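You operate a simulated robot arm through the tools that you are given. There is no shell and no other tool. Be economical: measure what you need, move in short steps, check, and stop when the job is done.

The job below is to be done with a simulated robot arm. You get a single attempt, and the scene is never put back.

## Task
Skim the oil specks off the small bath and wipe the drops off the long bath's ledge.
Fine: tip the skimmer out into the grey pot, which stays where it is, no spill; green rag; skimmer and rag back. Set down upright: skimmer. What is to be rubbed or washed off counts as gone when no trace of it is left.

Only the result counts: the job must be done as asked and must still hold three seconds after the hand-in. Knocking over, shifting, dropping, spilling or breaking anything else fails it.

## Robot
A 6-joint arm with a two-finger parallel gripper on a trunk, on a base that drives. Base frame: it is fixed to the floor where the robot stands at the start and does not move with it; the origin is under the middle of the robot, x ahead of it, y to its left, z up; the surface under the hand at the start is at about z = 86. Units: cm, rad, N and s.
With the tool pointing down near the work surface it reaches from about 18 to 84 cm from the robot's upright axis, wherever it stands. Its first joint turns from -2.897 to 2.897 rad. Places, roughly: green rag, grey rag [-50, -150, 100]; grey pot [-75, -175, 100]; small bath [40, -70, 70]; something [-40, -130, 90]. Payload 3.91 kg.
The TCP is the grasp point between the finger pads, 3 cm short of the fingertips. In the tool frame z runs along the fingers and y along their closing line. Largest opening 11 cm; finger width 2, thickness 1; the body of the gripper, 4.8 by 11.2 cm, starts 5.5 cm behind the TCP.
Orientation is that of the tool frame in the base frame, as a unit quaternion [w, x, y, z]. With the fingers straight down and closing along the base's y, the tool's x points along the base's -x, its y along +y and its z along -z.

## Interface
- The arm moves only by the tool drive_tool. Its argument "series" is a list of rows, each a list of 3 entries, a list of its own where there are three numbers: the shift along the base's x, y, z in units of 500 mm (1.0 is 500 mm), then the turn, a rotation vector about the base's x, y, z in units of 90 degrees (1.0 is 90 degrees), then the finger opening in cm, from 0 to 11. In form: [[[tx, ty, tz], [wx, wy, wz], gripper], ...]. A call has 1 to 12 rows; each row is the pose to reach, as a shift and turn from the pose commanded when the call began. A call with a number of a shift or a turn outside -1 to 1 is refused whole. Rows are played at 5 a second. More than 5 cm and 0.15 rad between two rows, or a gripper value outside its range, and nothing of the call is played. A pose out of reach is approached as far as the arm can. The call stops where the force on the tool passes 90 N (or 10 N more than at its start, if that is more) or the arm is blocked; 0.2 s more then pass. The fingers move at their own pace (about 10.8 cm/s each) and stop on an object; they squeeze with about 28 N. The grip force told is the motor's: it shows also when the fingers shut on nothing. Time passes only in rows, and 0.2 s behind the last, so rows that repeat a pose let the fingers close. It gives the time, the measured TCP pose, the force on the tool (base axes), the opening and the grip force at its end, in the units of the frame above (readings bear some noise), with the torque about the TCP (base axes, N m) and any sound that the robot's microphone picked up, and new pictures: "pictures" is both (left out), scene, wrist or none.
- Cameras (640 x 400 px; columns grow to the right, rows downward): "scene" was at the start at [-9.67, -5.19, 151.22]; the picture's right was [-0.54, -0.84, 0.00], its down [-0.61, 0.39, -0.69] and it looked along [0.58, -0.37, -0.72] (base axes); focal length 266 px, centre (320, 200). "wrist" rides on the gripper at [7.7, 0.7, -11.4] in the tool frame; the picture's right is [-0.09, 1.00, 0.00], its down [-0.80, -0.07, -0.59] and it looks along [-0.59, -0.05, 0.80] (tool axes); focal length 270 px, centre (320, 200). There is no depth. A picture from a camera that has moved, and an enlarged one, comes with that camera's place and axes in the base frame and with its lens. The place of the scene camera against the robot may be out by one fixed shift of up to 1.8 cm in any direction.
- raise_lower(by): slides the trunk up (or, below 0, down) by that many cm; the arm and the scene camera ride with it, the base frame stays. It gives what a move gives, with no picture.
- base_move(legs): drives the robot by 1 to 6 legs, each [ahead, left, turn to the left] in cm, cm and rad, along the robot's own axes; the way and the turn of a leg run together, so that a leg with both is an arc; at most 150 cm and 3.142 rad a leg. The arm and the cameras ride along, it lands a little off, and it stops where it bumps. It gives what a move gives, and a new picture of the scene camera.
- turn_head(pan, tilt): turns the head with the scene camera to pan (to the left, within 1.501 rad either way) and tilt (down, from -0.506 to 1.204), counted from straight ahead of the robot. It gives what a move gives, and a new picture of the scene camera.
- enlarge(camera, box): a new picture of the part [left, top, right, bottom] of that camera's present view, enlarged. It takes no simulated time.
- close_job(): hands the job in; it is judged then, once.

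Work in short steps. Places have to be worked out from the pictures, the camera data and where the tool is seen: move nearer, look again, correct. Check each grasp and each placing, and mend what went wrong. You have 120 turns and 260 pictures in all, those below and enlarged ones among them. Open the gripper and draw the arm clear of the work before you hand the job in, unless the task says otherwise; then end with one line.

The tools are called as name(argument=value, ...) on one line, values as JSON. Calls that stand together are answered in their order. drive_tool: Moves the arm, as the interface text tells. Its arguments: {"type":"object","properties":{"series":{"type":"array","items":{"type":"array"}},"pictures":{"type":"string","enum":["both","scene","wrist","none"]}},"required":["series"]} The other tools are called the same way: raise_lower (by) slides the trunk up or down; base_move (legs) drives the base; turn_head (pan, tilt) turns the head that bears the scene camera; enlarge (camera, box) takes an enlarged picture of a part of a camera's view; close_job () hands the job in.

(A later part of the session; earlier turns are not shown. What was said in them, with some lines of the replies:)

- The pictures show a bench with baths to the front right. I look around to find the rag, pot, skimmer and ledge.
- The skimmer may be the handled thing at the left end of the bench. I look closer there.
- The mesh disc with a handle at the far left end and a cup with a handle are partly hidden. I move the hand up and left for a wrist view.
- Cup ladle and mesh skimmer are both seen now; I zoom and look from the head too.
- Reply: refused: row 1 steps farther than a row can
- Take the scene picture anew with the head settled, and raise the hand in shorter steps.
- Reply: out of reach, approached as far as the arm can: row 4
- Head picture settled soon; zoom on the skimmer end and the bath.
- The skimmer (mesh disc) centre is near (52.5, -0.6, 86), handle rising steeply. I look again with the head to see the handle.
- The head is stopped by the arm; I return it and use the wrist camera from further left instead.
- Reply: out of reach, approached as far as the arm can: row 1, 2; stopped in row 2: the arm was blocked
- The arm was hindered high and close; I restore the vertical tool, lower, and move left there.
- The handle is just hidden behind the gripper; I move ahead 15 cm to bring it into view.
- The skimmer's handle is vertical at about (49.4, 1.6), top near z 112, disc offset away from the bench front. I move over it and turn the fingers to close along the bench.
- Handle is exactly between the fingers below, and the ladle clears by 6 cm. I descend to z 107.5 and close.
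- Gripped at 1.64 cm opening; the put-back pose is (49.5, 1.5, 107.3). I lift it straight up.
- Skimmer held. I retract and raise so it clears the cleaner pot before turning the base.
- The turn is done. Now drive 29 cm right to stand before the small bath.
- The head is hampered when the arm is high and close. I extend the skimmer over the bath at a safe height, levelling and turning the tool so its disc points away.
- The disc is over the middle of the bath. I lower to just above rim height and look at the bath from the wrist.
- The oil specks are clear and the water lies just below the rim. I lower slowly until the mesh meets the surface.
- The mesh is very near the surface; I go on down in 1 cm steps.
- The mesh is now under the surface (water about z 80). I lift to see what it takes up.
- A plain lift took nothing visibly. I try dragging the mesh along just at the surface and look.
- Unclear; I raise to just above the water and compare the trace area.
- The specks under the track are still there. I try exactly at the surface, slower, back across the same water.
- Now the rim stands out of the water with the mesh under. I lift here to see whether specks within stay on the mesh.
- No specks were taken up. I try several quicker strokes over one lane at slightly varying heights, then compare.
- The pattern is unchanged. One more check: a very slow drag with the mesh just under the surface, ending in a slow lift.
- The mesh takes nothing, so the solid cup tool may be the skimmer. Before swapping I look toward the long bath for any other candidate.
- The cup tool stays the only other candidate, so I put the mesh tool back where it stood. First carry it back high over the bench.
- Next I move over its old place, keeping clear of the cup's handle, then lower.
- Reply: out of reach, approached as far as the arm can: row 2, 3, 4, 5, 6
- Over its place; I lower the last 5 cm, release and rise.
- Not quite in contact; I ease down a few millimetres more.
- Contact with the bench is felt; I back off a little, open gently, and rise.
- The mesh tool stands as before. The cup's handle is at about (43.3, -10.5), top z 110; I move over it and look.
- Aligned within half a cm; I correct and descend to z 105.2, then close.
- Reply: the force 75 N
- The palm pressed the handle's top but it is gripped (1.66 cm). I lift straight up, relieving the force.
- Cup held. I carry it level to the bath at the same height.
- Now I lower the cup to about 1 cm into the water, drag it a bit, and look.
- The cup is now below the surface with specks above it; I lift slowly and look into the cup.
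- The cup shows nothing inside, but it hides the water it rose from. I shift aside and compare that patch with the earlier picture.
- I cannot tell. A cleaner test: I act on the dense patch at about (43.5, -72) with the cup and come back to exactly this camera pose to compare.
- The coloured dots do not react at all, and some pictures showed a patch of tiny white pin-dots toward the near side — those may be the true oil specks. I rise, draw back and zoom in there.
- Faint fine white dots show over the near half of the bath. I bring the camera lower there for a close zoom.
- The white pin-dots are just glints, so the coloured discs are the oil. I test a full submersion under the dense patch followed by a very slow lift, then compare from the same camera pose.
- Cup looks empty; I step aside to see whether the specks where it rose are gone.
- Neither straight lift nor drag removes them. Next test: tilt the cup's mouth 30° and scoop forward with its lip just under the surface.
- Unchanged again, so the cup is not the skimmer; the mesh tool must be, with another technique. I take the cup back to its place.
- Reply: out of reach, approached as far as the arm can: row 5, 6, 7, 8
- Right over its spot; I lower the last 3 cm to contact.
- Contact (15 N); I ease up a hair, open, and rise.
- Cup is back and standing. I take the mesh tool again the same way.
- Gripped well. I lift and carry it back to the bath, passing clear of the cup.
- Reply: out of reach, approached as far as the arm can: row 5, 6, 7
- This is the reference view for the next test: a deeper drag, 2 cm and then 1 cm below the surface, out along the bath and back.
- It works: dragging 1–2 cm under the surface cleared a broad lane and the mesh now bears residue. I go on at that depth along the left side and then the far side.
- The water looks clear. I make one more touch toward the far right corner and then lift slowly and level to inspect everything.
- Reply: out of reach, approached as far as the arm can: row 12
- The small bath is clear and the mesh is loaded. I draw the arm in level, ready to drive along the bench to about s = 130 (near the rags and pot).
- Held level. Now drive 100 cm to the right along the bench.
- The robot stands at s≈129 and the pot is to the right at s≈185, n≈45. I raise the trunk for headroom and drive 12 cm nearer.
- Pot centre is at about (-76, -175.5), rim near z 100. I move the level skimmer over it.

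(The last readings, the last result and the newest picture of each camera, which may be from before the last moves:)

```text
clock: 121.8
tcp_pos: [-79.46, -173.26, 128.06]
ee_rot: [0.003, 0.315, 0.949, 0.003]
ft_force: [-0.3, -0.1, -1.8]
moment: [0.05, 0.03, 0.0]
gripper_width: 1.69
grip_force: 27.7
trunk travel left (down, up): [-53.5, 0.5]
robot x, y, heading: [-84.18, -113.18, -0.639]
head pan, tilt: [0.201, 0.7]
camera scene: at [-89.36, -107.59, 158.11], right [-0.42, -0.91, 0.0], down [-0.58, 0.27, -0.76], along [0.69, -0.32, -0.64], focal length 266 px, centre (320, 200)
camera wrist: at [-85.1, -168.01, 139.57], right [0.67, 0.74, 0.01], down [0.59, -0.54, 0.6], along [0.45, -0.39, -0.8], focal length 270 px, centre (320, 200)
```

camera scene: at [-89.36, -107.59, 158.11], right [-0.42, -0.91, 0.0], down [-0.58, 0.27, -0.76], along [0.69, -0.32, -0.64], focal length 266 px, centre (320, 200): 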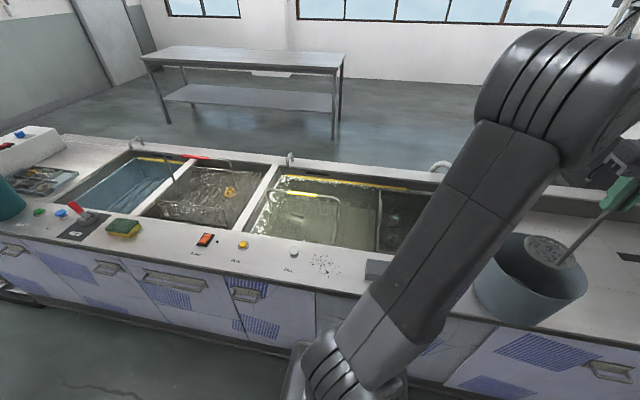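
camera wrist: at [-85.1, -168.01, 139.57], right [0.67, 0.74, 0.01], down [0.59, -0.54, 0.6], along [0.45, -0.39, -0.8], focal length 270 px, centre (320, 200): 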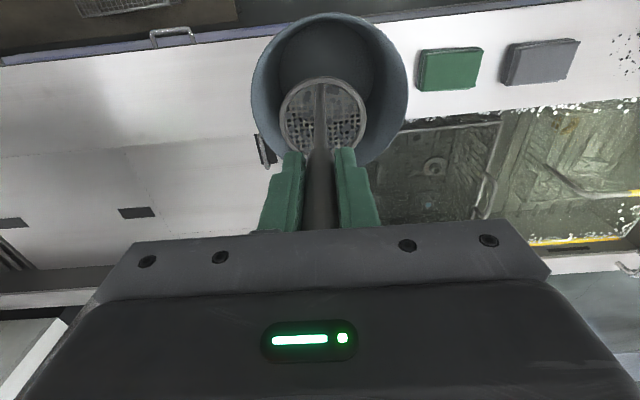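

The disc is slightly beyond the pot's centre, so I correct by 2.5 cm and tip sideways in steps, keeping the mesh over the pot's middle.

drive_tool(series=[[[-0.022, 0.054, 0], [0, 0, 0], 0], [[0.0138, 0.1018, 0.0042], [-0.072, 0.054, 0], 0], [[0.049, 0.1486, 0], [-0.144, 0.108, 0], 0], [[0.0827, 0.1936, -0.0129], [-0.216, 0.162, 0], 0], [[0.1143, 0.2357, -0.0339], [-0.288, 0.216, 0], 0], [[0.1432, 0.2743, -0.0626], [-0.36, 0.27, 0], 0], [[0.1688, 0.3084, -0.0986], [-0.432, 0.324, 0], 0], [[0.1906, 0.3375, -0.1411], [-0.504, 0.378, 0], 0]])

```text
clock: 123.6
tcp_pos: [-69.61, -156.05, 120.84]
ee_rot: [-0.147, 0.277, 0.837, -0.449]
ft_force: [-0.1, -1.1, -2.3]
moment: [0.27, -0.11, 0.02]
gripper_width: 1.68
grip_force: 27.8
trunk travel left (down, up): [-53.5, 0.5]
robot x, y, heading: [-83.84, -113.18, -0.638]
head pan, tilt: [0.201, 0.7]
camera scene: at [-89.31, -107.68, 158.12], right [-0.42, -0.91, 0.0], down [-0.58, 0.27, -0.76], along [0.69, -0.32, -0.64], focal length 266 px, centre (320, 200)
camera wrist: at [-69.81, -143.52, 126.86], right [0.4, 0.39, -0.83], down [0.91, -0.11, 0.39], along [0.06, -0.91, -0.4], focal length 270 px, centre (320, 200)
```

scene: 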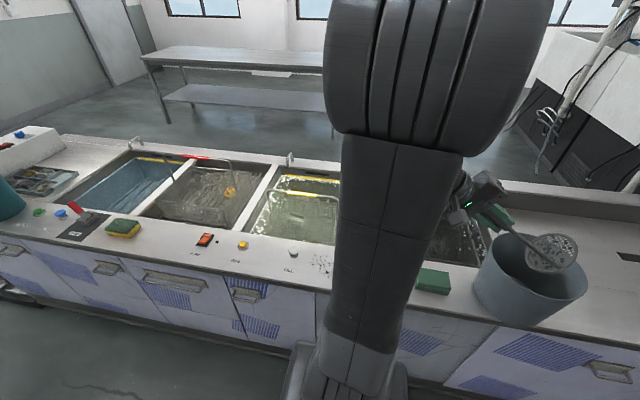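
wrist: 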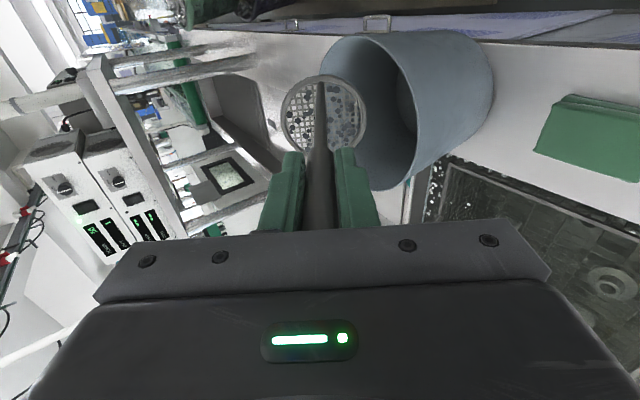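

All in line over the pot; I tip on to about 97° and hold.

drive_tool(series=[[[0.0176, 0.0234, -0.0481], [-0.072, 0.054, 0], 0], [[0.0306, 0.0407, -0.1009], [-0.144, 0.108, 0], 0], [[0.0387, 0.0515, -0.1573], [-0.216, 0.162, 0], 0], [[0.0418, 0.0557, -0.2162], [-0.288, 0.216, 0], 0], [[0.0398, 0.053, -0.2765], [-0.36, 0.27, 0], 0], [[0.0398, 0.053, -0.2765], [-0.36, 0.27, 0], 0], [[0.0398, 0.053, -0.2765], [-0.36, 0.27, 0], 0]])

enlarge(camera="wrist", box=[240, 40, 400, 160])

```text
clock: 125.2
tcp_pos: [-67.86, -153.47, 107.23]
ee_rot: [0.235, -0.208, -0.63, 0.71]
ft_force: [0.5, 0.5, -2.7]
moment: [0.35, -0.17, 0.0]
gripper_width: 1.69
grip_force: 28.0
trunk travel left (down, up): [-53.5, 0.5]
robot x, y, heading: [-84.01, -112.99, -0.638]
head pan, tilt: [0.201, 0.7]
camera scene: at [-89.39, -107.64, 158.11], right [-0.42, -0.91, 0.0], down [-0.58, 0.27, -0.76], along [0.69, -0.32, -0.64], focal length 266 px, centre (320, 200)
camera wrist: at [-67.05, -139.89, 105.28], right [0.0, -0.15, -0.99], down [1.0, 0.0, 0.0], along [0.0, -0.99, 0.15], focal length 270 px, centre (320, 200)
```

scene: 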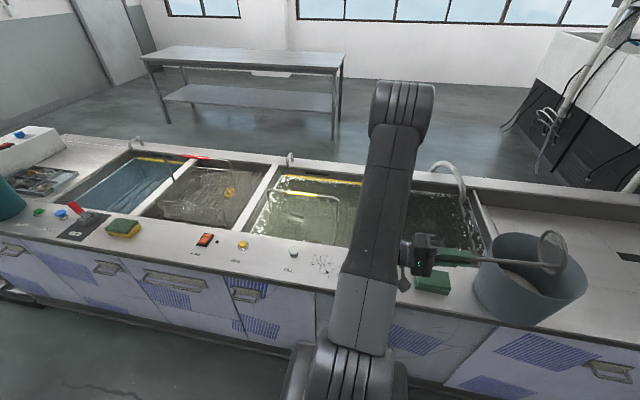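
wrist: 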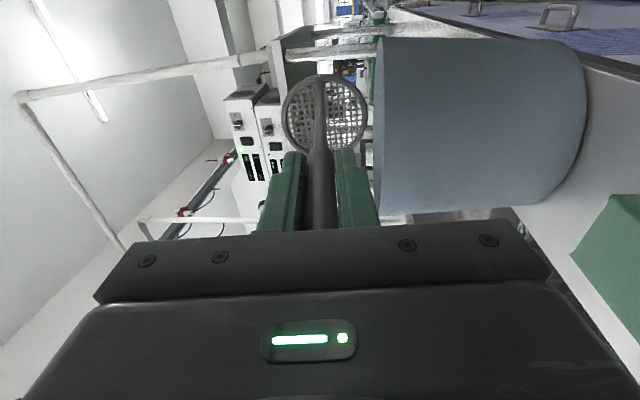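

```text
3.33 times, centred on (320, 100) of wrist
camera zoom: at [-67.05, -139.89, 105.28], right [0.0, -0.15, -0.99], down [1.0, 0.0, 0.0], along [0.0, -0.99, 0.15], focal length 901 px, centre (320, 533)
```

zoom: 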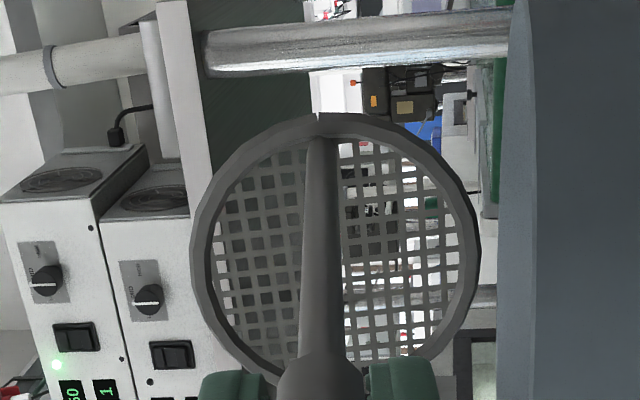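

The mesh is clean: the load is in the pot. I tilt back upright over the pot by the same way.

drive_tool(series=[[[0.002, 0.0027, 0.0603], [0.072, -0.054, 0], 0], [[-0.0011, -0.0015, 0.1192], [0.144, -0.108, 0], 0], [[-0.0092, -0.0123, 0.1756], [0.216, -0.162, 0], 0], [[-0.0222, -0.0296, 0.2284], [0.288, -0.216, 0], 0], [[-0.0398, -0.053, 0.2765], [0.36, -0.27, 0], 0], [[-0.0616, -0.0821, 0.319], [0.432, -0.324, 0], 0], [[-0.0872, -0.1162, 0.355], [0.504, -0.378, 0], 0], [[-0.1161, -0.1548, 0.3837], [0.576, -0.432, 0], 0], [[-0.1477, -0.1969, 0.4047], [0.648, -0.486, 0], 0], [[-0.1814, -0.2419, 0.4175], [0.72, -0.54, 0], 0], [[-0.2166, -0.2887, 0.4218], [0.792, -0.594, 0], 0], [[-0.2524, -0.3365, 0.4176], [0.864, -0.648, 0], 0]])

enlarge(camera="scene", box=[40, 130, 340, 300])

```text
clock: 127.8
tcp_pos: [-80.6, -170.43, 128.07]
ee_rot: [0.005, 0.315, 0.949, 0.004]
ft_force: [0.5, -1.5, -1.1]
moment: [0.06, 0.04, 0.02]
gripper_width: 1.68
grip_force: 28.0
trunk travel left (down, up): [-53.5, 0.5]
robot x, y, heading: [-84.2, -113.47, -0.638]
head pan, tilt: [0.201, 0.7]
camera scene: at [-89.46, -107.86, 158.11], right [-0.42, -0.91, 0.0], down [-0.58, 0.27, -0.76], along [0.69, -0.32, -0.64], focal length 266 px, centre (320, 200)
camera wrist: at [-86.3, -165.37, 139.57], right [0.67, 0.75, 0.01], down [0.59, -0.54, 0.6], along [0.45, -0.39, -0.8], focal length 270 px, centre (320, 200)
```

scene: 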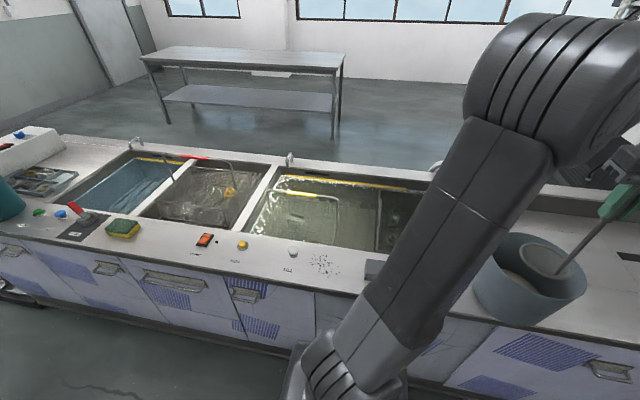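
wrist: 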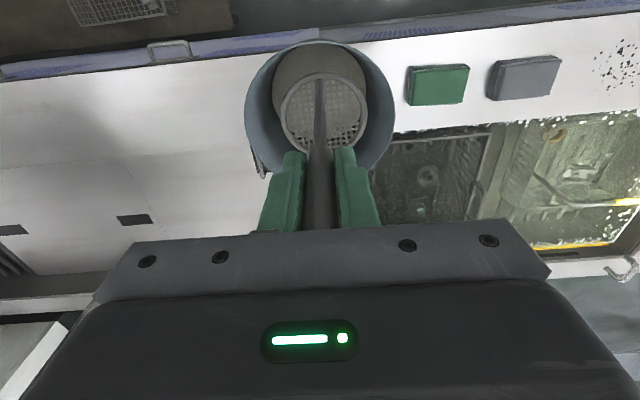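

```text
2.13 times, centred on (190, 215) of scene
camera zoom: at [-89.46, -107.86, 158.11], right [-0.42, -0.91, 0.0], down [-0.58, 0.27, -0.76], along [0.69, -0.32, -0.64], focal length 568 px, centre (597, 168)
```

zoom: 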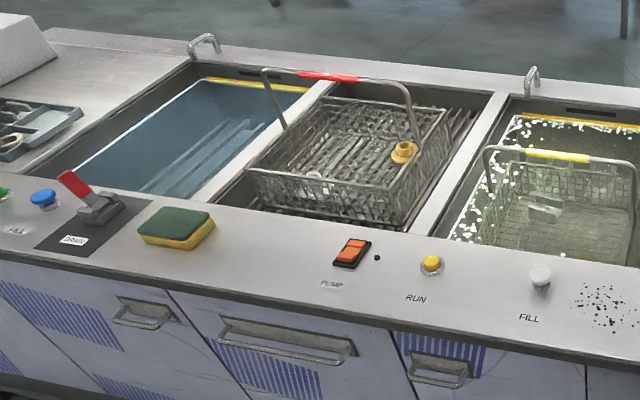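

The pot now holds the residue. I bring the skimmer back beside the robot, then drive back to the bath's left end to put it down.

drive_tool(series=[[[0.0588, 0.0784, 0], [0, 0, 0], 0], [[0.1176, 0.1568, 0], [0, 0, 0], 0], [[0.1764, 0.2352, 0], [0, 0, 0], 0], [[0.2352, 0.3136, 0], [0, 0, 0], 0], [[0.294, 0.392, 0], [0, 0, 0], 0], [[0.3528, 0.4704, 0], [0, 0, 0], 0], [[0.4116, 0.5488, 0], [0, 0, 0], 0], [[0.4704, 0.6272, 0], [0, 0, 0], 0]], pictures="none")

base_move(legs=[[0, 60, 0], [0, 60, 0]])

```text
clock: 129.6
tcp_pos: [-56.82, -138.77, 127.94]
ee_rot: [0.003, 0.316, 0.949, 0.003]
ft_force: [0.2, 0.6, -1.9]
moment: [0.04, 0.05, 0.02]
gripper_width: 1.68
grip_force: 27.7
trunk travel left (down, up): [-53.5, 0.5]
robot x, y, heading: [-83.72, -113.04, -0.638]
head pan, tilt: [0.201, 0.7]
```

```text
clock: 136.1
tcp_pos: [15.59, -42.52, 127.94]
ee_rot: [0.003, 0.322, 0.947, 0.003]
ft_force: [-0.2, 0.5, -2.1]
moment: [0.01, 0.06, -0.04]
gripper_width: 1.64
grip_force: 28.0
trunk travel left (down, up): [-53.5, 0.5]
robot x, y, heading: [-11.25, -16.85, -0.646]
head pan, tilt: [0.201, 0.7]
camera scene: at [-16.46, -10.91, 158.11], right [-0.44, -0.9, 0.0], down [-0.58, 0.28, -0.76], along [0.69, -0.33, -0.64], focal length 266 px, centre (320, 200)
```

scene: 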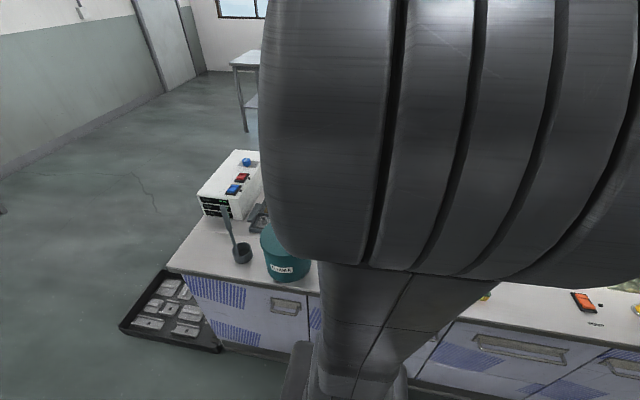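

The cup's tall handle is in the direct way, so I carry the skimmer around it on the near side.

drive_tool(series=[[[0.0228, 0.0904, 0], [0, 0, 0], 0], [[0.0456, 0.1808, 0], [0, 0, 0], 0], [[0.0684, 0.2712, 0], [0, 0, 0], 0], [[0.0912, 0.3616, 0], [0, 0, 0], 0], [[0.114, 0.452, 0], [0, 0, 0], 0], [[0.1368, 0.5424, 0], [0, 0, 0], 0], [[0.16, 0.633, 0], [0, 0, 0.008], 0], [[0.2164, 0.7082, 0], [0, 0, 0.008], 0], [[0.2728, 0.7834, 0], [0, 0, 0.008], 0], [[0.3292, 0.8586, 0], [0, 0, 0.008], 0], [[0.3856, 0.934, 0], [0, 0, 0.008], 0]], pictures="wrist")

```text
clock: 138.5
tcp_pos: [35.04, 4.1, 127.84]
ee_rot: [0.003, 0.317, 0.948, 0.001]
ft_force: [-0.3, 0.1, -2.0]
moment: [0.02, 0.1, 0.02]
gripper_width: 1.67
grip_force: 28.3
trunk travel left (down, up): [-53.5, 0.5]
robot x, y, heading: [-11.04, -16.33, -0.649]
head pan, tilt: [0.201, 0.7]
camera wrist: at [29.33, 9.26, 139.44], right [0.67, 0.74, 0.01], down [0.59, -0.54, 0.6], along [0.45, -0.4, -0.8], focal length 270 px, centre (320, 200)
```

wrist: 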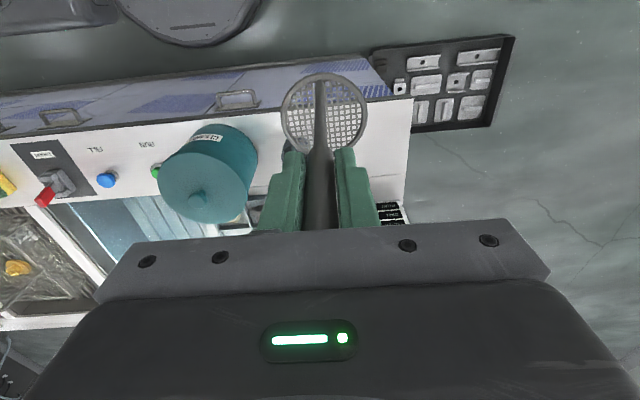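

Now past the cup; I move left, then forward over its spot and lower to just above the bench.

drive_tool(series=[[[0.042, 0.056, 0], [0, 0, 0], 0], [[0.084, 0.112, 0], [0, 0, 0], 0], [[0.154, 0.058, 0], [0, 0, 0], 0], [[0.224, 0.004, 0], [0, 0, 0], 0], [[0.293, -0.05, 0], [0, 0, 0], 0], [[0.293, -0.05, -0.09], [0, 0, 0], 0], [[0.293, -0.05, -0.18], [0, 0, 0], 0], [[0.293, -0.05, -0.27], [0, 0, 0], 0], [[0.293, -0.05, -0.35], [0, 0, 0], 0], [[0.293, -0.05, -0.395], [0, 0, 0], 0], [[0.293, -0.05, -0.395], [0, 0, 0], 0]], pictures="wrist")

```text
clock: 140.9
tcp_pos: [49.41, 1.58, 108.34]
ee_rot: [0.003, 0.316, 0.949, 0.003]
ft_force: [-0.4, -0.7, -1.6]
moment: [0.01, 0.06, -0.02]
gripper_width: 1.68
grip_force: 28.2
trunk travel left (down, up): [-53.5, 0.5]
robot x, y, heading: [-11.23, -16.61, -0.65]
head pan, tilt: [0.201, 0.7]
camera wrist: at [43.83, 6.64, 119.8], right [0.67, 0.74, 0.01], down [0.59, -0.54, 0.6], along [0.45, -0.39, -0.8], focal length 270 px, centre (320, 200)
```

wrist: 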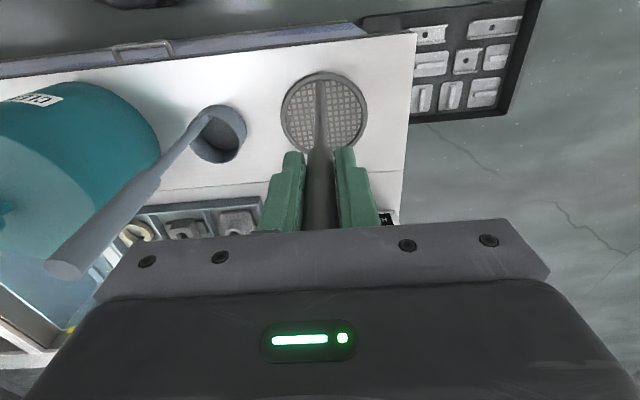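

In place; I lower gently to contact.

drive_tool(series=[[[0.003, 0, -0.012], [0, 0, 0], 0], [[0.003, 0, -0.018], [0, 0, 0], 0], [[0.003, 0, -0.022], [0, 0, 0], 0], [[0.003, 0, -0.022], [0, 0, 0], 0]], pictures="none")

```text
clock: 141.9
tcp_pos: [49.48, 1.66, 107.36]
ee_rot: [0.005, 0.315, 0.949, 0.004]
ft_force: [-2.0, 8.0, 24.8]
moment: [-0.26, -0.25, 0.03]
gripper_width: 1.65
grip_force: 27.6
trunk travel left (down, up): [-53.5, 0.5]
robot x, y, heading: [-11.05, -16.66, -0.652]
head pan, tilt: [0.201, 0.7]
```

Contact at 25 N; I back off a few millimetres, release and rise.

drive_tool(series=[[[0, 0, 0.004], [0, 0, 0], 0], [[0, 0, 0.004], [0, 0, 0], 0], [[0, 0, 0.004], [0, 0, 0], 4], [[0, 0, 0.004], [0, 0, 0], 5], [[0, 0, 0.05], [0, 0, 0], 5], [[0, 0, 0.14], [0, 0, 0], 5], [[0, 0, 0.23], [0, 0, 0], 5], [[0, 0, 0.31], [0, 0, 0], 5]], pictures="wrist")

enlarge(camera="wrist", box=[160, 50, 480, 250])

```text
clock: 143.7
tcp_pos: [49.69, 1.6, 122.65]
ee_rot: [0.003, 0.316, 0.949, 0.003]
ft_force: [0.4, 0.1, -0.4]
moment: [0.01, -0.03, 0.0]
gripper_width: 5.01
grip_force: 0.0
trunk travel left (down, up): [-53.5, 0.5]
robot x, y, heading: [-10.77, -16.66, -0.646]
head pan, tilt: [0.201, 0.7]
camera wrist: at [43.96, 6.68, 134.16], right [0.67, 0.74, 0.01], down [0.59, -0.54, 0.6], along [0.45, -0.39, -0.8], focal length 270 px, centre (320, 200)
```

wrist: 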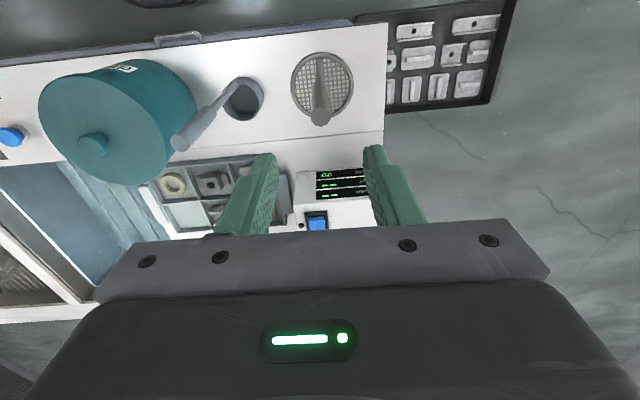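

```text
2.00 times, centred on (320, 150) of wrist
camera zoom: at [43.96, 6.68, 134.16], right [0.67, 0.74, 0.01], down [0.59, -0.54, 0.6], along [0.45, -0.39, -0.8], focal length 541 px, centre (320, 300)
```

zoom: 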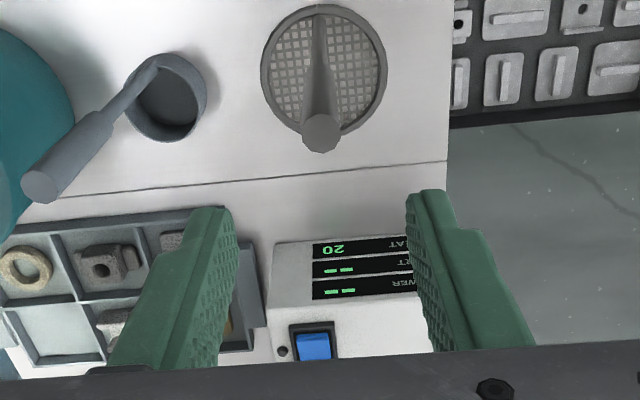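

Skimmer stands as it was. I swing the empty hand over to check the whole small bath.

drive_tool(series=[[[-0.03, -0.08, 0.03], [0, 0, 0], 5], [[-0.06, -0.16, 0.05], [0, 0, 0], 5], [[-0.09, -0.25, 0.05], [0, 0, 0], 5], [[-0.12, -0.34, 0.05], [0, 0, 0], 5], [[-0.16, -0.42, 0.05], [0, 0, 0], 5], [[-0.2, -0.5, 0.05], [0, 0, 0], 5], [[-0.24, -0.58, 0.05], [0, 0, 0], 5], [[-0.28, -0.66, 0.05], [0, 0, 0], 5], [[-0.32, -0.74, 0.05], [0, 0, 0], 5], [[-0.36, -0.82, 0.05], [0, 0, 0], 5], [[-0.4, -0.9, 0.05], [0, 0, 0], 5], [[-0.44, -0.98, 0.05], [0, 0, 0], 5]], pictures="wrist")

enlarge(camera="wrist", box=[120, 0, 480, 240])

```text
clock: 146.3
tcp_pos: [27.62, -47.49, 125.2]
ee_rot: [0.003, 0.316, 0.949, 0.003]
ft_force: [0.8, 0.0, -1.3]
moment: [-0.01, 0.01, 0.01]
gripper_width: 5.02
grip_force: 0.0
trunk travel left (down, up): [-53.5, 0.5]
robot x, y, heading: [-11.04, -16.35, -0.647]
head pan, tilt: [0.201, 0.7]
camera wrist: at [21.94, -42.49, 136.72], right [0.67, 0.74, 0.01], down [0.59, -0.54, 0.6], along [0.45, -0.39, -0.8], focal length 270 px, centre (320, 200)
```

wrist: 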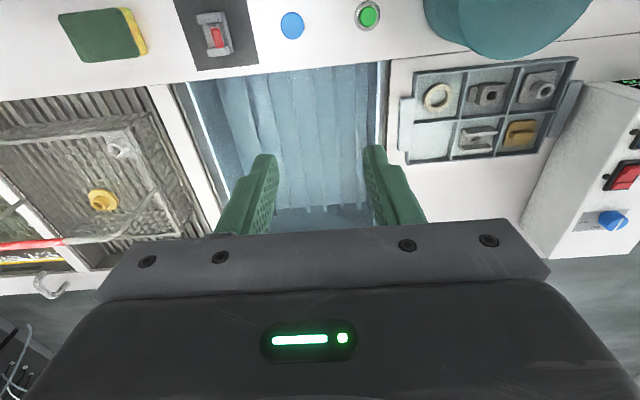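

```text
1.67 times, centred on (300, 120) of wrist
camera zoom: at [21.94, -42.49, 136.72], right [0.67, 0.74, 0.01], down [0.59, -0.54, 0.6], along [0.45, -0.39, -0.8], focal length 450 px, centre (353, 333)
```

zoom: 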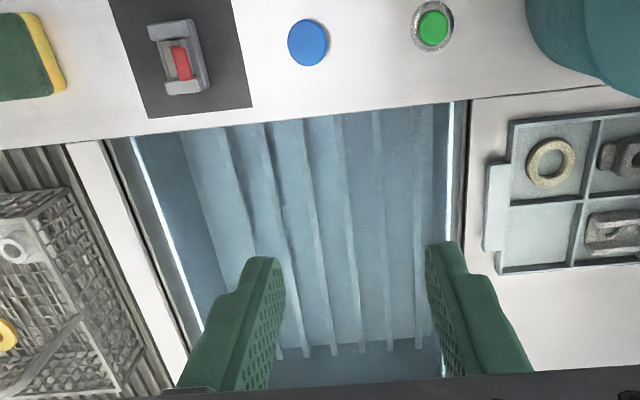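

The small bath is wholly clear. I drive 108 cm right for the rag job.

base_move(legs=[[0, -54, 0], [0, -54, 0]])

enlarge(camera="wrist", box=[0, 0, 640, 400])

```text
clock: 152.1
tcp_pos: [-37.99, -133.32, 125.34]
ee_rot: [0.003, 0.317, 0.948, 0.003]
ft_force: [-0.7, 0.2, 0.3]
moment: [-0.04, 0.0, 0.0]
gripper_width: 5.01
grip_force: 0.1
trunk travel left (down, up): [-53.5, 0.5]
robot x, y, heading: [-76.77, -102.44, -0.657]
head pan, tilt: [0.201, 0.7]
camera scene: at [-82.05, -96.69, 158.11], right [-0.44, -0.9, 0.0], down [-0.58, 0.28, -0.76], along [0.69, -0.34, -0.64], focal length 266 px, centre (320, 200)
```

scene: 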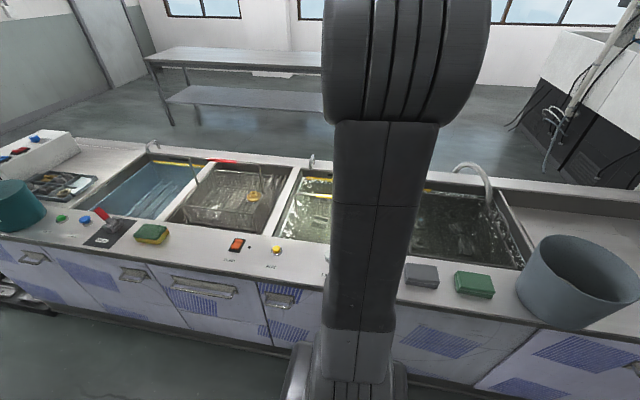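

```text
1.00 times, centred on (320, 200) of wrist (not enlarged: the box is as wide or as high as the picture)
camera zoom: at [-43.66, -128.24, 136.71], right [0.67, 0.74, 0.01], down [0.59, -0.54, 0.6], along [0.45, -0.4, -0.8], focal length 270 px, centre (320, 200)
```

zoom: 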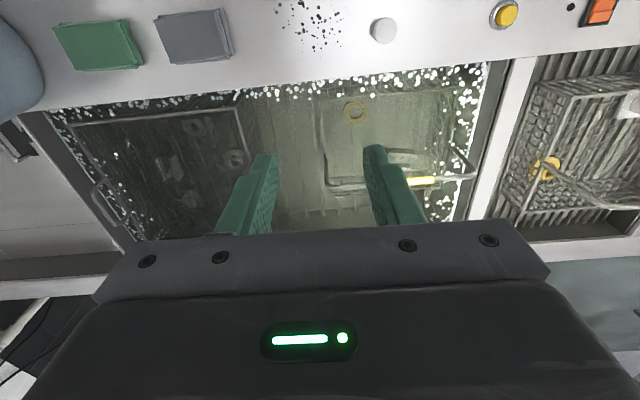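

The green rag lies at about (-62, -157.5), roughly 14 by 9 cm. I move over it and turn the fingers to close across its short side.

drive_tool(series=[[[-0.044, -0.044, 0], [0, 0, -0.09], 8], [[-0.088, -0.088, 0], [0, 0, -0.18], 11], [[-0.132, -0.132, 0], [0, 0, -0.27], 11], [[-0.176, -0.176, 0], [0, 0, -0.36], 11], [[-0.22, -0.22, 0], [0, 0, -0.45], 11], [[-0.264, -0.264, 0], [0, 0, -0.54], 11], [[-0.308, -0.308, 0], [0, 0, -0.63], 11], [[-0.352, -0.352, -0.04], [0, 0, -0.72], 11], [[-0.396, -0.396, -0.08], [0, 0, -0.81], 11], [[-0.44, -0.44, -0.14], [0, 0, -0.9], 11], [[-0.482, -0.484, -0.2], [0, 0, -0.99], 11], [[-0.482, -0.484, -0.26], [0, 0, -1], 11]], pictures="wrist")

enlarge(camera="wrist", box=[160, 50, 480, 250])

```text
clock: 154.7
tcp_pos: [-62.12, -157.57, 112.22]
ee_rot: [0.004, 0.896, 0.445, 0.0]
ft_force: [0.3, 1.0, 0.0]
moment: [0.02, 0.0, -0.01]
gripper_width: 11.02
grip_force: 0.1
trunk travel left (down, up): [-53.5, 0.5]
robot x, y, heading: [-76.86, -102.35, -0.653]
head pan, tilt: [0.201, 0.7]
camera wrist: at [-56.75, -151.8, 123.73], right [0.74, -0.67, 0.01], down [-0.54, -0.59, 0.6], along [-0.4, -0.45, -0.8], focal length 270 px, centre (320, 200)
```

wrist: 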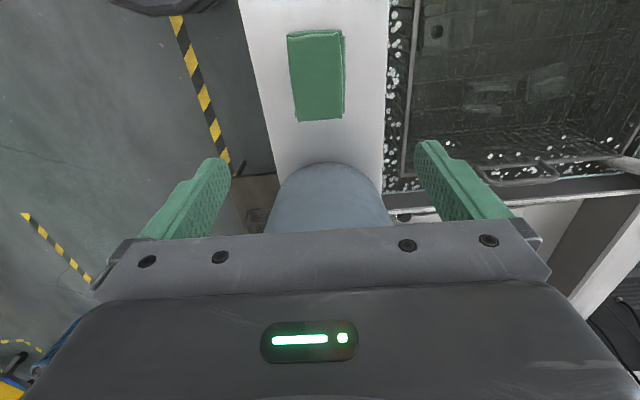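

```text
2.00 times, centred on (320, 150) of wrist
camera zoom: at [-56.75, -151.8, 123.73], right [0.74, -0.67, 0.01], down [-0.54, -0.59, 0.6], along [-0.4, -0.45, -0.8], focal length 541 px, centre (320, 300)
```

zoom: 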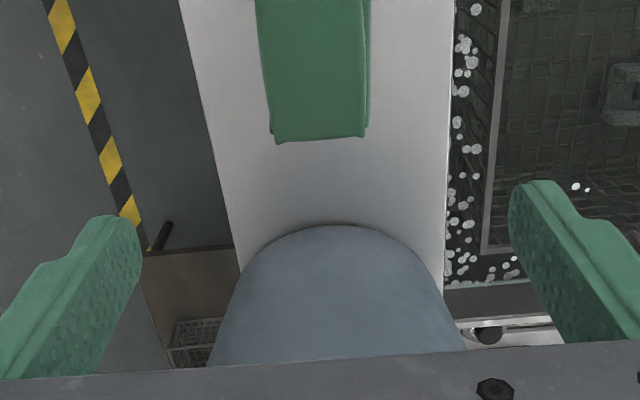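

The rag is 10 × 6 cm centred right below. I descend with open fingers to 0.6 cm above the ledge and close on it.

drive_tool(series=[[[0.002, 0.003, -0.09], [0, 0, 0], 10], [[0.002, 0.003, -0.18], [0, 0, 0], 10], [[0.002, 0.003, -0.27], [0, 0, 0], 10], [[0.002, 0.003, -0.36], [0, 0, 0], 10], [[0.002, 0.003, -0.42], [0, 0, 0], 10], [[0.002, 0.003, -0.45], [0, 0, 0], 10], [[0.002, 0.003, -0.45], [0, 0, 0], 10], [[0.002, 0.003, -0.45], [0, 0, 0], 2], [[0.002, 0.003, -0.45], [0, 0, 0], 2], [[0.002, 0.003, -0.45], [0, 0, 0], 2], [[0.002, 0.003, -0.45], [0, 0, 0], 2]])

```text
clock: 157.1
tcp_pos: [-61.86, -157.28, 89.6]
ee_rot: [0.004, 0.895, 0.445, -0.001]
ft_force: [-0.5, 0.8, -0.2]
moment: [0.0, 0.01, 0.03]
gripper_width: 6.48
grip_force: 27.9
trunk travel left (down, up): [-53.5, 0.5]
robot x, y, heading: [-76.76, -102.47, -0.653]
head pan, tilt: [0.201, 0.7]
camera scene: at [-82.01, -96.65, 158.11], right [-0.44, -0.9, 0.0], down [-0.58, 0.28, -0.76], along [0.69, -0.34, -0.64], focal length 266 px, centre (320, 200)
camera wrist: at [-56.67, -151.59, 101.21], right [0.74, -0.67, 0.01], down [-0.54, -0.59, 0.6], along [-0.4, -0.45, -0.8], focal length 270 px, centre (320, 200)
```

scene: 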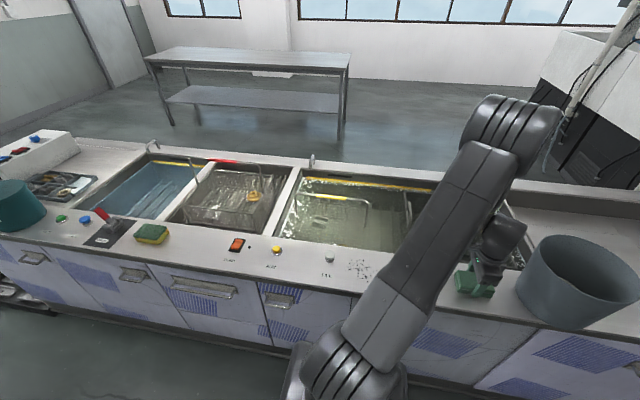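
wrist: 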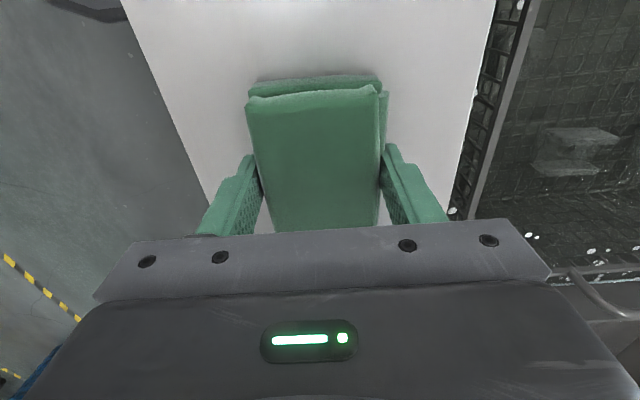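

Gripped at 6.5 cm. I lift a bit to check it holds.

drive_tool(series=[[[0, 0, 0.03], [0, 0, 0], 2], [[0, 0, 0.1], [0, 0, 0], 2], [[0, 0, 0.18], [0, 0, 0], 2], [[0, 0, 0.26], [0, 0, 0], 2]], pictures="both")

enlarge(camera="scene", box=[300, 200, 540, 340])

```text
clock: 158.1
tcp_pos: [-61.95, -157.26, 102.67]
ee_rot: [0.004, 0.895, 0.446, 0.001]
ft_force: [-0.9, -0.1, -0.2]
moment: [0.03, 0.05, 0.02]
gripper_width: 6.48
grip_force: 27.5
trunk travel left (down, up): [-53.5, 0.5]
robot x, y, heading: [-76.68, -102.47, -0.659]
head pan, tilt: [0.201, 0.7]
camera scene: at [-82.03, -96.59, 158.1], right [-0.44, -0.9, 0.0], down [-0.58, 0.28, -0.77], along [0.69, -0.34, -0.64], focal length 266 px, centre (320, 200)
camera wrist: at [-56.6, -151.46, 114.22], right [0.74, -0.67, 0.01], down [-0.54, -0.59, 0.6], along [-0.4, -0.45, -0.8], focal length 270 px, centre (320, 200)
```

scene: 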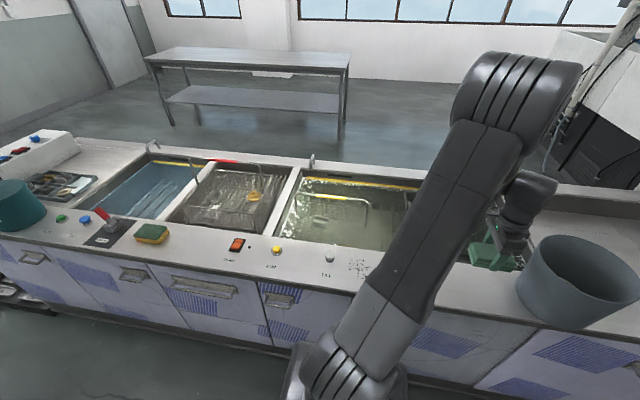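
wrist: 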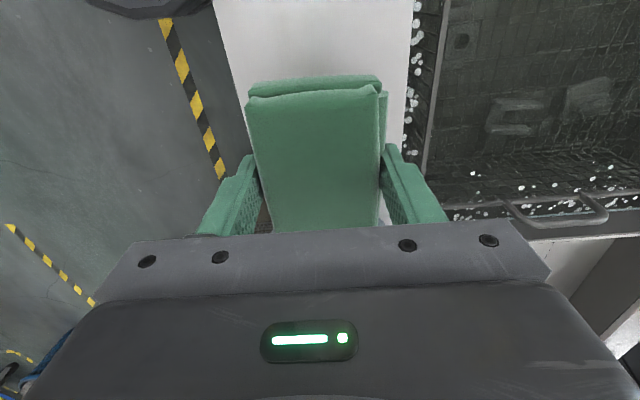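

```text
2.67 times, centred on (420, 270) of scene
camera zoom: at [-82.03, -96.59, 158.1], right [-0.44, -0.9, 0.0], down [-0.58, 0.28, -0.77], along [0.69, -0.34, -0.64], focal length 710 px, centre (53, 13)
```

zoom: 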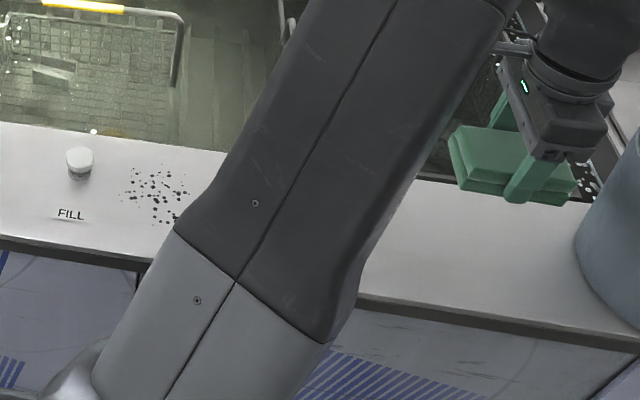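

Rag held. The drops span about s 125–134, n 41–51; I carry the rag over the grey one to just above them.

drive_tool(series=[[[0.057, 0.0754, 0], [0, 0, 0], 2], [[0.113, 0.151, 0], [0, 0, 0], 2], [[0.17, 0.226, 0], [0, 0, 0], 2], [[0.226, 0.302, 0], [0, 0, 0], 2], [[0.283, 0.377, 0], [0, 0, 0], 2], [[0.34, 0.453, 0], [0, 0, 0], 2], [[0.396, 0.528, 0], [0, 0, 0], 2], [[0.396, 0.528, -0.08], [0, 0, 0], 2], [[0.396, 0.528, -0.16], [0, 0, 0], 2], [[0.396, 0.528, -0.16], [0, 0, 0], 2]])

enlarge(camera="scene", box=[280, 180, 480, 320])

```text
clock: 160.3
tcp_pos: [-42.11, -130.76, 94.71]
ee_rot: [0.004, 0.895, 0.446, 0.0]
ft_force: [0.4, 0.2, -0.9]
moment: [0.02, -0.03, 0.03]
gripper_width: 6.44
grip_force: 27.5
trunk travel left (down, up): [-53.5, 0.5]
robot x, y, heading: [-76.67, -102.41, -0.655]
head pan, tilt: [0.201, 0.7]
camera scene: at [-82.02, -96.62, 158.11], right [-0.44, -0.9, 0.0], down [-0.58, 0.28, -0.76], along [0.69, -0.34, -0.64], focal length 266 px, centre (320, 200)
camera wrist: at [-36.86, -125.06, 106.23], right [0.74, -0.67, 0.01], down [-0.54, -0.59, 0.6], along [-0.4, -0.45, -0.8], focal length 270 px, centre (320, 200)
```

scene: 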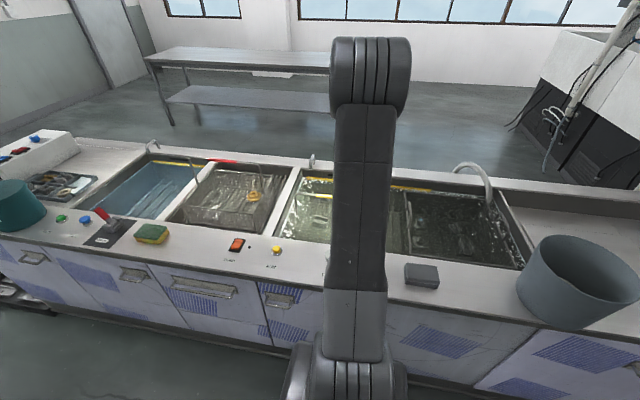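
wrist: 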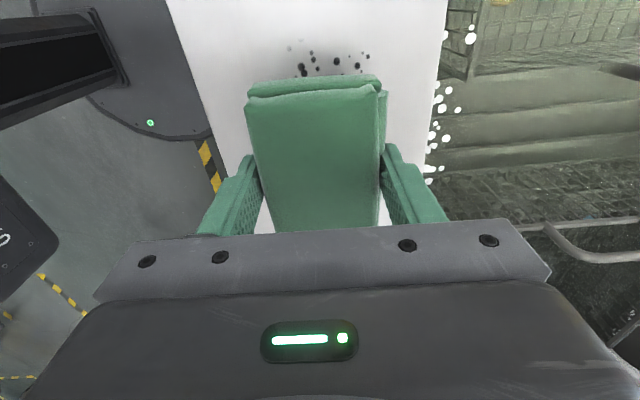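

```text
2.86 times, centred on (380, 250) of scene
camera zoom: at [-82.02, -96.62, 158.11], right [-0.44, -0.9, 0.0], down [-0.58, 0.28, -0.76], along [0.69, -0.34, -0.64], focal length 761 px, centre (149, 57)
```

zoom: 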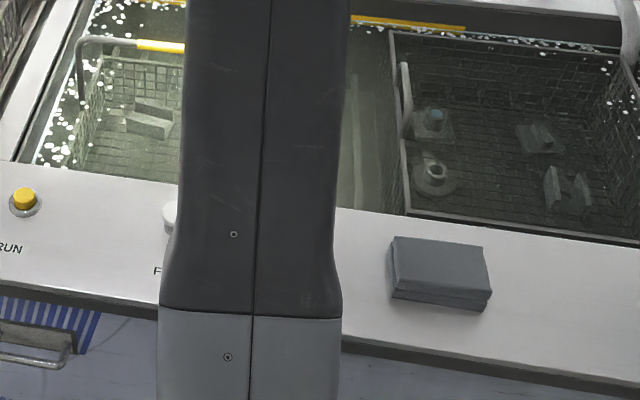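

I set the rag down onto the drops and read the force.

drive_tool(series=[[[0, 0, -0.05], [0, 0, 0], 2], [[0, 0, -0.09], [0, 0, 0], 2], [[0, 0, -0.104], [0, 0, 0], 2], [[0, 0, -0.108], [0, 0, 0], 2], [[0, 0, -0.108], [0, 0, 0], 2]], pictures="none")

```text
clock: 161.5
tcp_pos: [-41.93, -130.86, 89.42]
ee_rot: [0.007, 0.895, 0.445, 0.001]
ft_force: [4.1, -1.5, 36.1]
moment: [0.12, 0.17, -0.32]
gripper_width: 6.46
grip_force: 27.9
trunk travel left (down, up): [-53.5, 0.5]
robot x, y, heading: [-76.8, -102.19, -0.656]
head pan, tilt: [0.201, 0.7]
```

Pressing with 36 N. I lighten a touch and rub over the whole patch in overlapping strokes, keeping clear of the jar and the grey rag.

drive_tool(series=[[[0.0264, 0.0352, 0.002], [0, 0, 0], 2], [[-0.024, -0.032, 0.002], [0, 0, 0], 2], [[-0.06, -0.08, 0.002], [0, 0, 0], 2], [[-0.108, -0.044, 0.002], [0, 0, 0], 2], [[-0.066, 0.012, 0.002], [0, 0, 0], 2], [[-0.0216, 0.0712, 0.002], [0, 0, 0], 2], [[0.0424, 0.0232, 0.002], [0, 0, 0], 2], [[0.1064, -0.0248, 0.002], [0, 0, 0], 2], [[0.062, -0.084, 0.002], [0, 0, 0], 2], [[0.02, -0.14, 0.002], [0, 0, 0], 2], [[0.03, -0.06, 0.002], [0, 0, 0], 2], [[0, 0, 0.002], [0, 0, 0], 2]])

```text
clock: 164.1
tcp_pos: [-42.32, -130.94, 89.32]
ee_rot: [0.005, 0.895, 0.445, 0.0]
ft_force: [0.7, -3.3, 17.6]
moment: [0.0, 0.11, 0.08]
gripper_width: 6.44
grip_force: 28.2
trunk travel left (down, up): [-53.5, 0.5]
robot x, y, heading: [-76.58, -102.6, -0.655]
head pan, tilt: [0.201, 0.7]
camera scene: at [-82.09, -96.6, 158.1], right [-0.44, -0.9, 0.0], down [-0.58, 0.28, -0.77], along [0.69, -0.34, -0.64], focal length 266 px, centre (320, 200)
camera wrist: at [-37.01, -125.18, 100.89], right [0.74, -0.67, 0.01], down [-0.54, -0.59, 0.6], along [-0.4, -0.45, -0.8], focal length 270 px, centre (320, 200)
```

scene: 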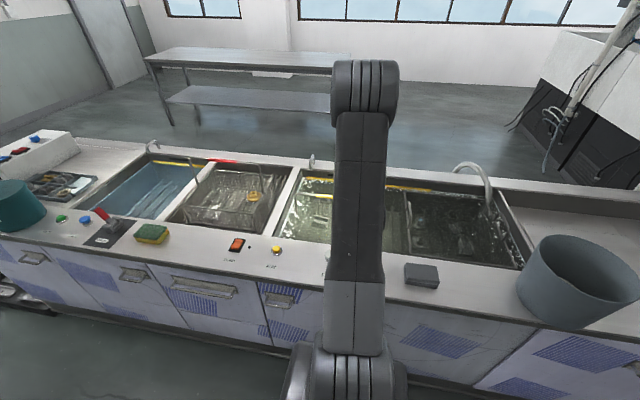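
wrist: 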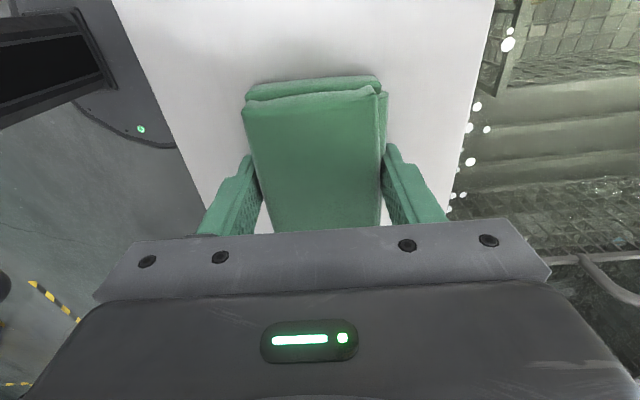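

The visible end is clean. I lift and go toward the rag's place so the head camera can see the ledge.

drive_tool(series=[[[0, 0, 0.06], [0, 0, 0], 2], [[0, 0, 0.15], [0, 0, 0], 2], [[0, 0, 0.24], [0, 0, 0], 2], [[-0.057, -0.0754, 0.26], [0, 0, 0], 2], [[-0.113, -0.151, 0.26], [0, 0, 0], 2], [[-0.17, -0.226, 0.26], [0, 0, 0], 2], [[-0.226, -0.302, 0.26], [0, 0, 0], 2], [[-0.283, -0.377, 0.26], [0, 0, 0], 2], [[-0.34, -0.453, 0.26], [0, 0, 0], 2], [[-0.39, -0.527, 0.26], [0, 0, 0], 2]], pictures="none")

enlarge(camera="scene", box=[260, 200, 440, 320])

```text
clock: 166.3
tcp_pos: [-61.6, -157.65, 102.25]
ee_rot: [0.004, 0.895, 0.446, 0.0]
ft_force: [-0.4, -0.4, -0.8]
moment: [0.02, -0.01, -0.04]
gripper_width: 6.43
grip_force: 28.3
trunk travel left (down, up): [-53.5, 0.5]
robot x, y, heading: [-76.61, -102.27, -0.654]
head pan, tilt: [0.201, 0.7]
```

```text
3.33 times, centred on (350, 260) of scene
camera zoom: at [-82.06, -96.75, 158.11], right [-0.44, -0.9, 0.0], down [-0.58, 0.28, -0.76], along [0.69, -0.34, -0.64], focal length 888 px, centre (220, 0)
```

zoom: 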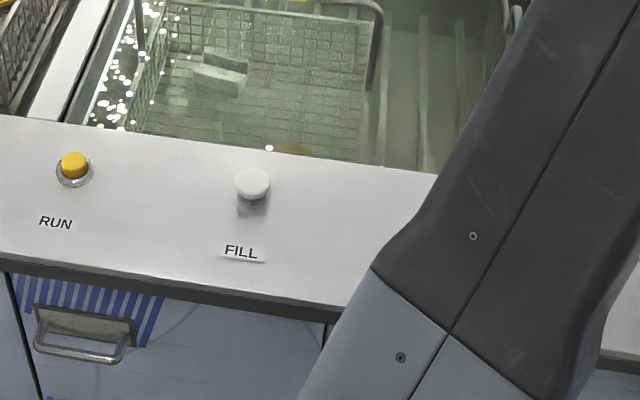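

The ledge is clean. I put the rag back on its old spot.

drive_tool(series=[[[-0.005, 0.007, -0.08], [0, 0, 0], 2], [[-0.005, 0.007, -0.16], [0, 0, 0], 2], [[-0.005, 0.007, -0.23], [0, 0, 0], 2], [[-0.005, 0.007, -0.25], [0, 0, 0], 2], [[-0.005, 0.007, -0.254], [0, 0, 0], 2], [[-0.005, 0.007, -0.254], [0, 0, 0], 2]], pictures="none")

```text
clock: 167.7
tcp_pos: [-61.83, -157.01, 89.49]
ee_rot: [0.004, 0.895, 0.445, 0.001]
ft_force: [0.3, 0.0, 0.2]
moment: [-0.04, 0.0, 0.01]
gripper_width: 6.46
grip_force: 28.0
trunk travel left (down, up): [-53.5, 0.5]
robot x, y, heading: [-76.95, -101.87, -0.65]
head pan, tilt: [0.201, 0.7]
```

Practically on the ledge; one more millimetre, then release and rise.

drive_tool(series=[[[0, 0, -0.003], [0, 0, 0], 2], [[0, 0, -0.003], [0, 0, 0], 7.5], [[0, 0, -0.003], [0, 0, 0], 9.5], [[0, 0, -0.003], [0, 0, 0], 9.5], [[0, 0, 0.05], [0, 0, 0], 9.5], [[0, 0, 0.14], [0, 0, 0], 9.5], [[0, 0, 0.23], [0, 0, 0], 9.5], [[0, 0, 0.32], [0, 0, 0], 9.5], [[0, 0, 0.41], [0, 0, 0], 9.5], [[0, 0, 0.5], [0, 0, 0], 9.5]])

```text
clock: 169.9
tcp_pos: [-61.99, -156.91, 114.67]
ee_rot: [0.003, 0.895, 0.445, 0.0]
ft_force: [-0.5, 1.0, -0.2]
moment: [-0.01, -0.01, 0.02]
gripper_width: 9.47
grip_force: 0.1
trunk travel left (down, up): [-53.5, 0.5]
robot x, y, heading: [-76.54, -102.61, -0.653]
head pan, tilt: [0.201, 0.7]
camera scene: at [-82.04, -96.58, 158.1], right [-0.44, -0.9, 0.0], down [-0.58, 0.28, -0.77], along [0.69, -0.34, -0.64], focal length 266 px, centre (320, 200)
camera wrist: at [-56.66, -151.09, 126.23], right [0.74, -0.67, 0.01], down [-0.54, -0.59, 0.6], along [-0.4, -0.45, -0.8], focal length 270 px, centre (320, 200)
```

scene: 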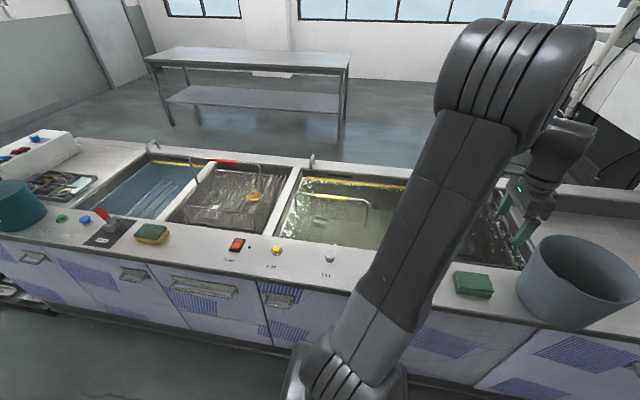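
wrist: 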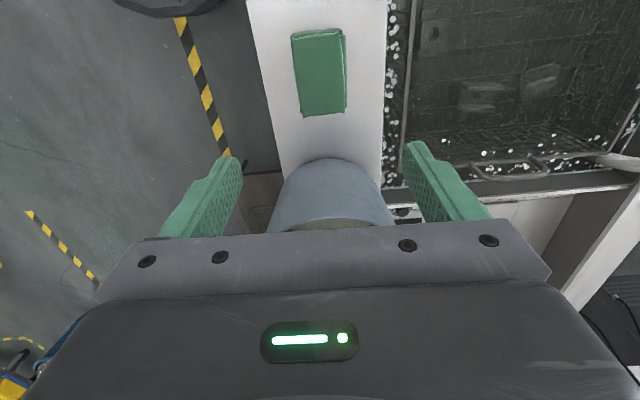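

Rag is back. I move the hand along the ledge to check the wiped spot closely.

drive_tool(series=[[[0.057, 0.076, 0.03], [0, 0, 0], 9.5], [[0.114, 0.152, 0.04], [0, 0, 0], 9.5], [[0.171, 0.228, 0.04], [0, 0, 0], 9.5], [[0.228, 0.304, 0.04], [0, 0, 0], 9.5], [[0.285, 0.38, 0.04], [0, 0, 0], 9.5], [[0.342, 0.456, 0.04], [0, 0, 0], 9.5], [[0.399, 0.532, 0.04], [0, 0, 0], 9.5]], pictures="none")

enlarge(camera="wrist", box=[180, 0, 460, 200])

enlarge(camera="scene", box=[380, 200, 640, 340])

```text
clock: 171.5
tcp_pos: [-42.01, -130.15, 116.69]
ee_rot: [0.005, 0.895, 0.447, -0.001]
ft_force: [0.6, -0.4, -0.2]
moment: [0.0, 0.02, -0.01]
gripper_width: 9.53
grip_force: 0.0
trunk travel left (down, up): [-53.5, 0.5]
robot x, y, heading: [-76.37, -102.39, -0.653]
head pan, tilt: [0.201, 0.7]
```

```text
2.00 times, centred on (320, 100) of wrist
camera zoom: at [-36.66, -124.44, 128.23], right [0.74, -0.67, 0.01], down [-0.54, -0.59, 0.6], along [-0.4, -0.45, -0.8], focal length 541 px, centre (320, 400)
```

zoom: 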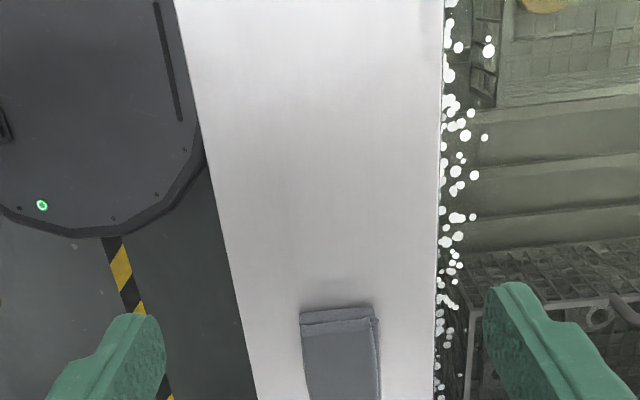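

```text
2.46 times, centred on (510, 270) of scene
camera zoom: at [-81.97, -96.57, 158.11], right [-0.44, -0.9, 0.0], down [-0.58, 0.28, -0.76], along [0.69, -0.34, -0.64], focal length 656 px, centre (-148, 28)
```

zoom: 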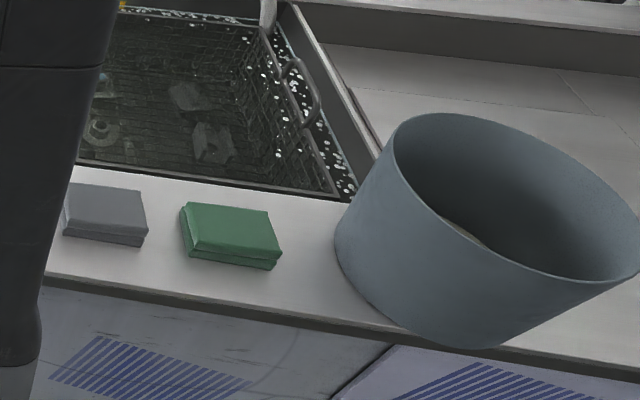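

The ledge is spotless, the rag and skimmer are back, the pot is unmoved and holds the residue, and the hand is empty and clear of the work, so I hand in.

close_job()

```text
The job is handed in.
```

I skimmed the small bath clear and tipped the skimmer into the grey pot with no spill seen. I wiped the long bath's ledge clean with the green rag. The skimmer is back upright and the rag is back in its place.
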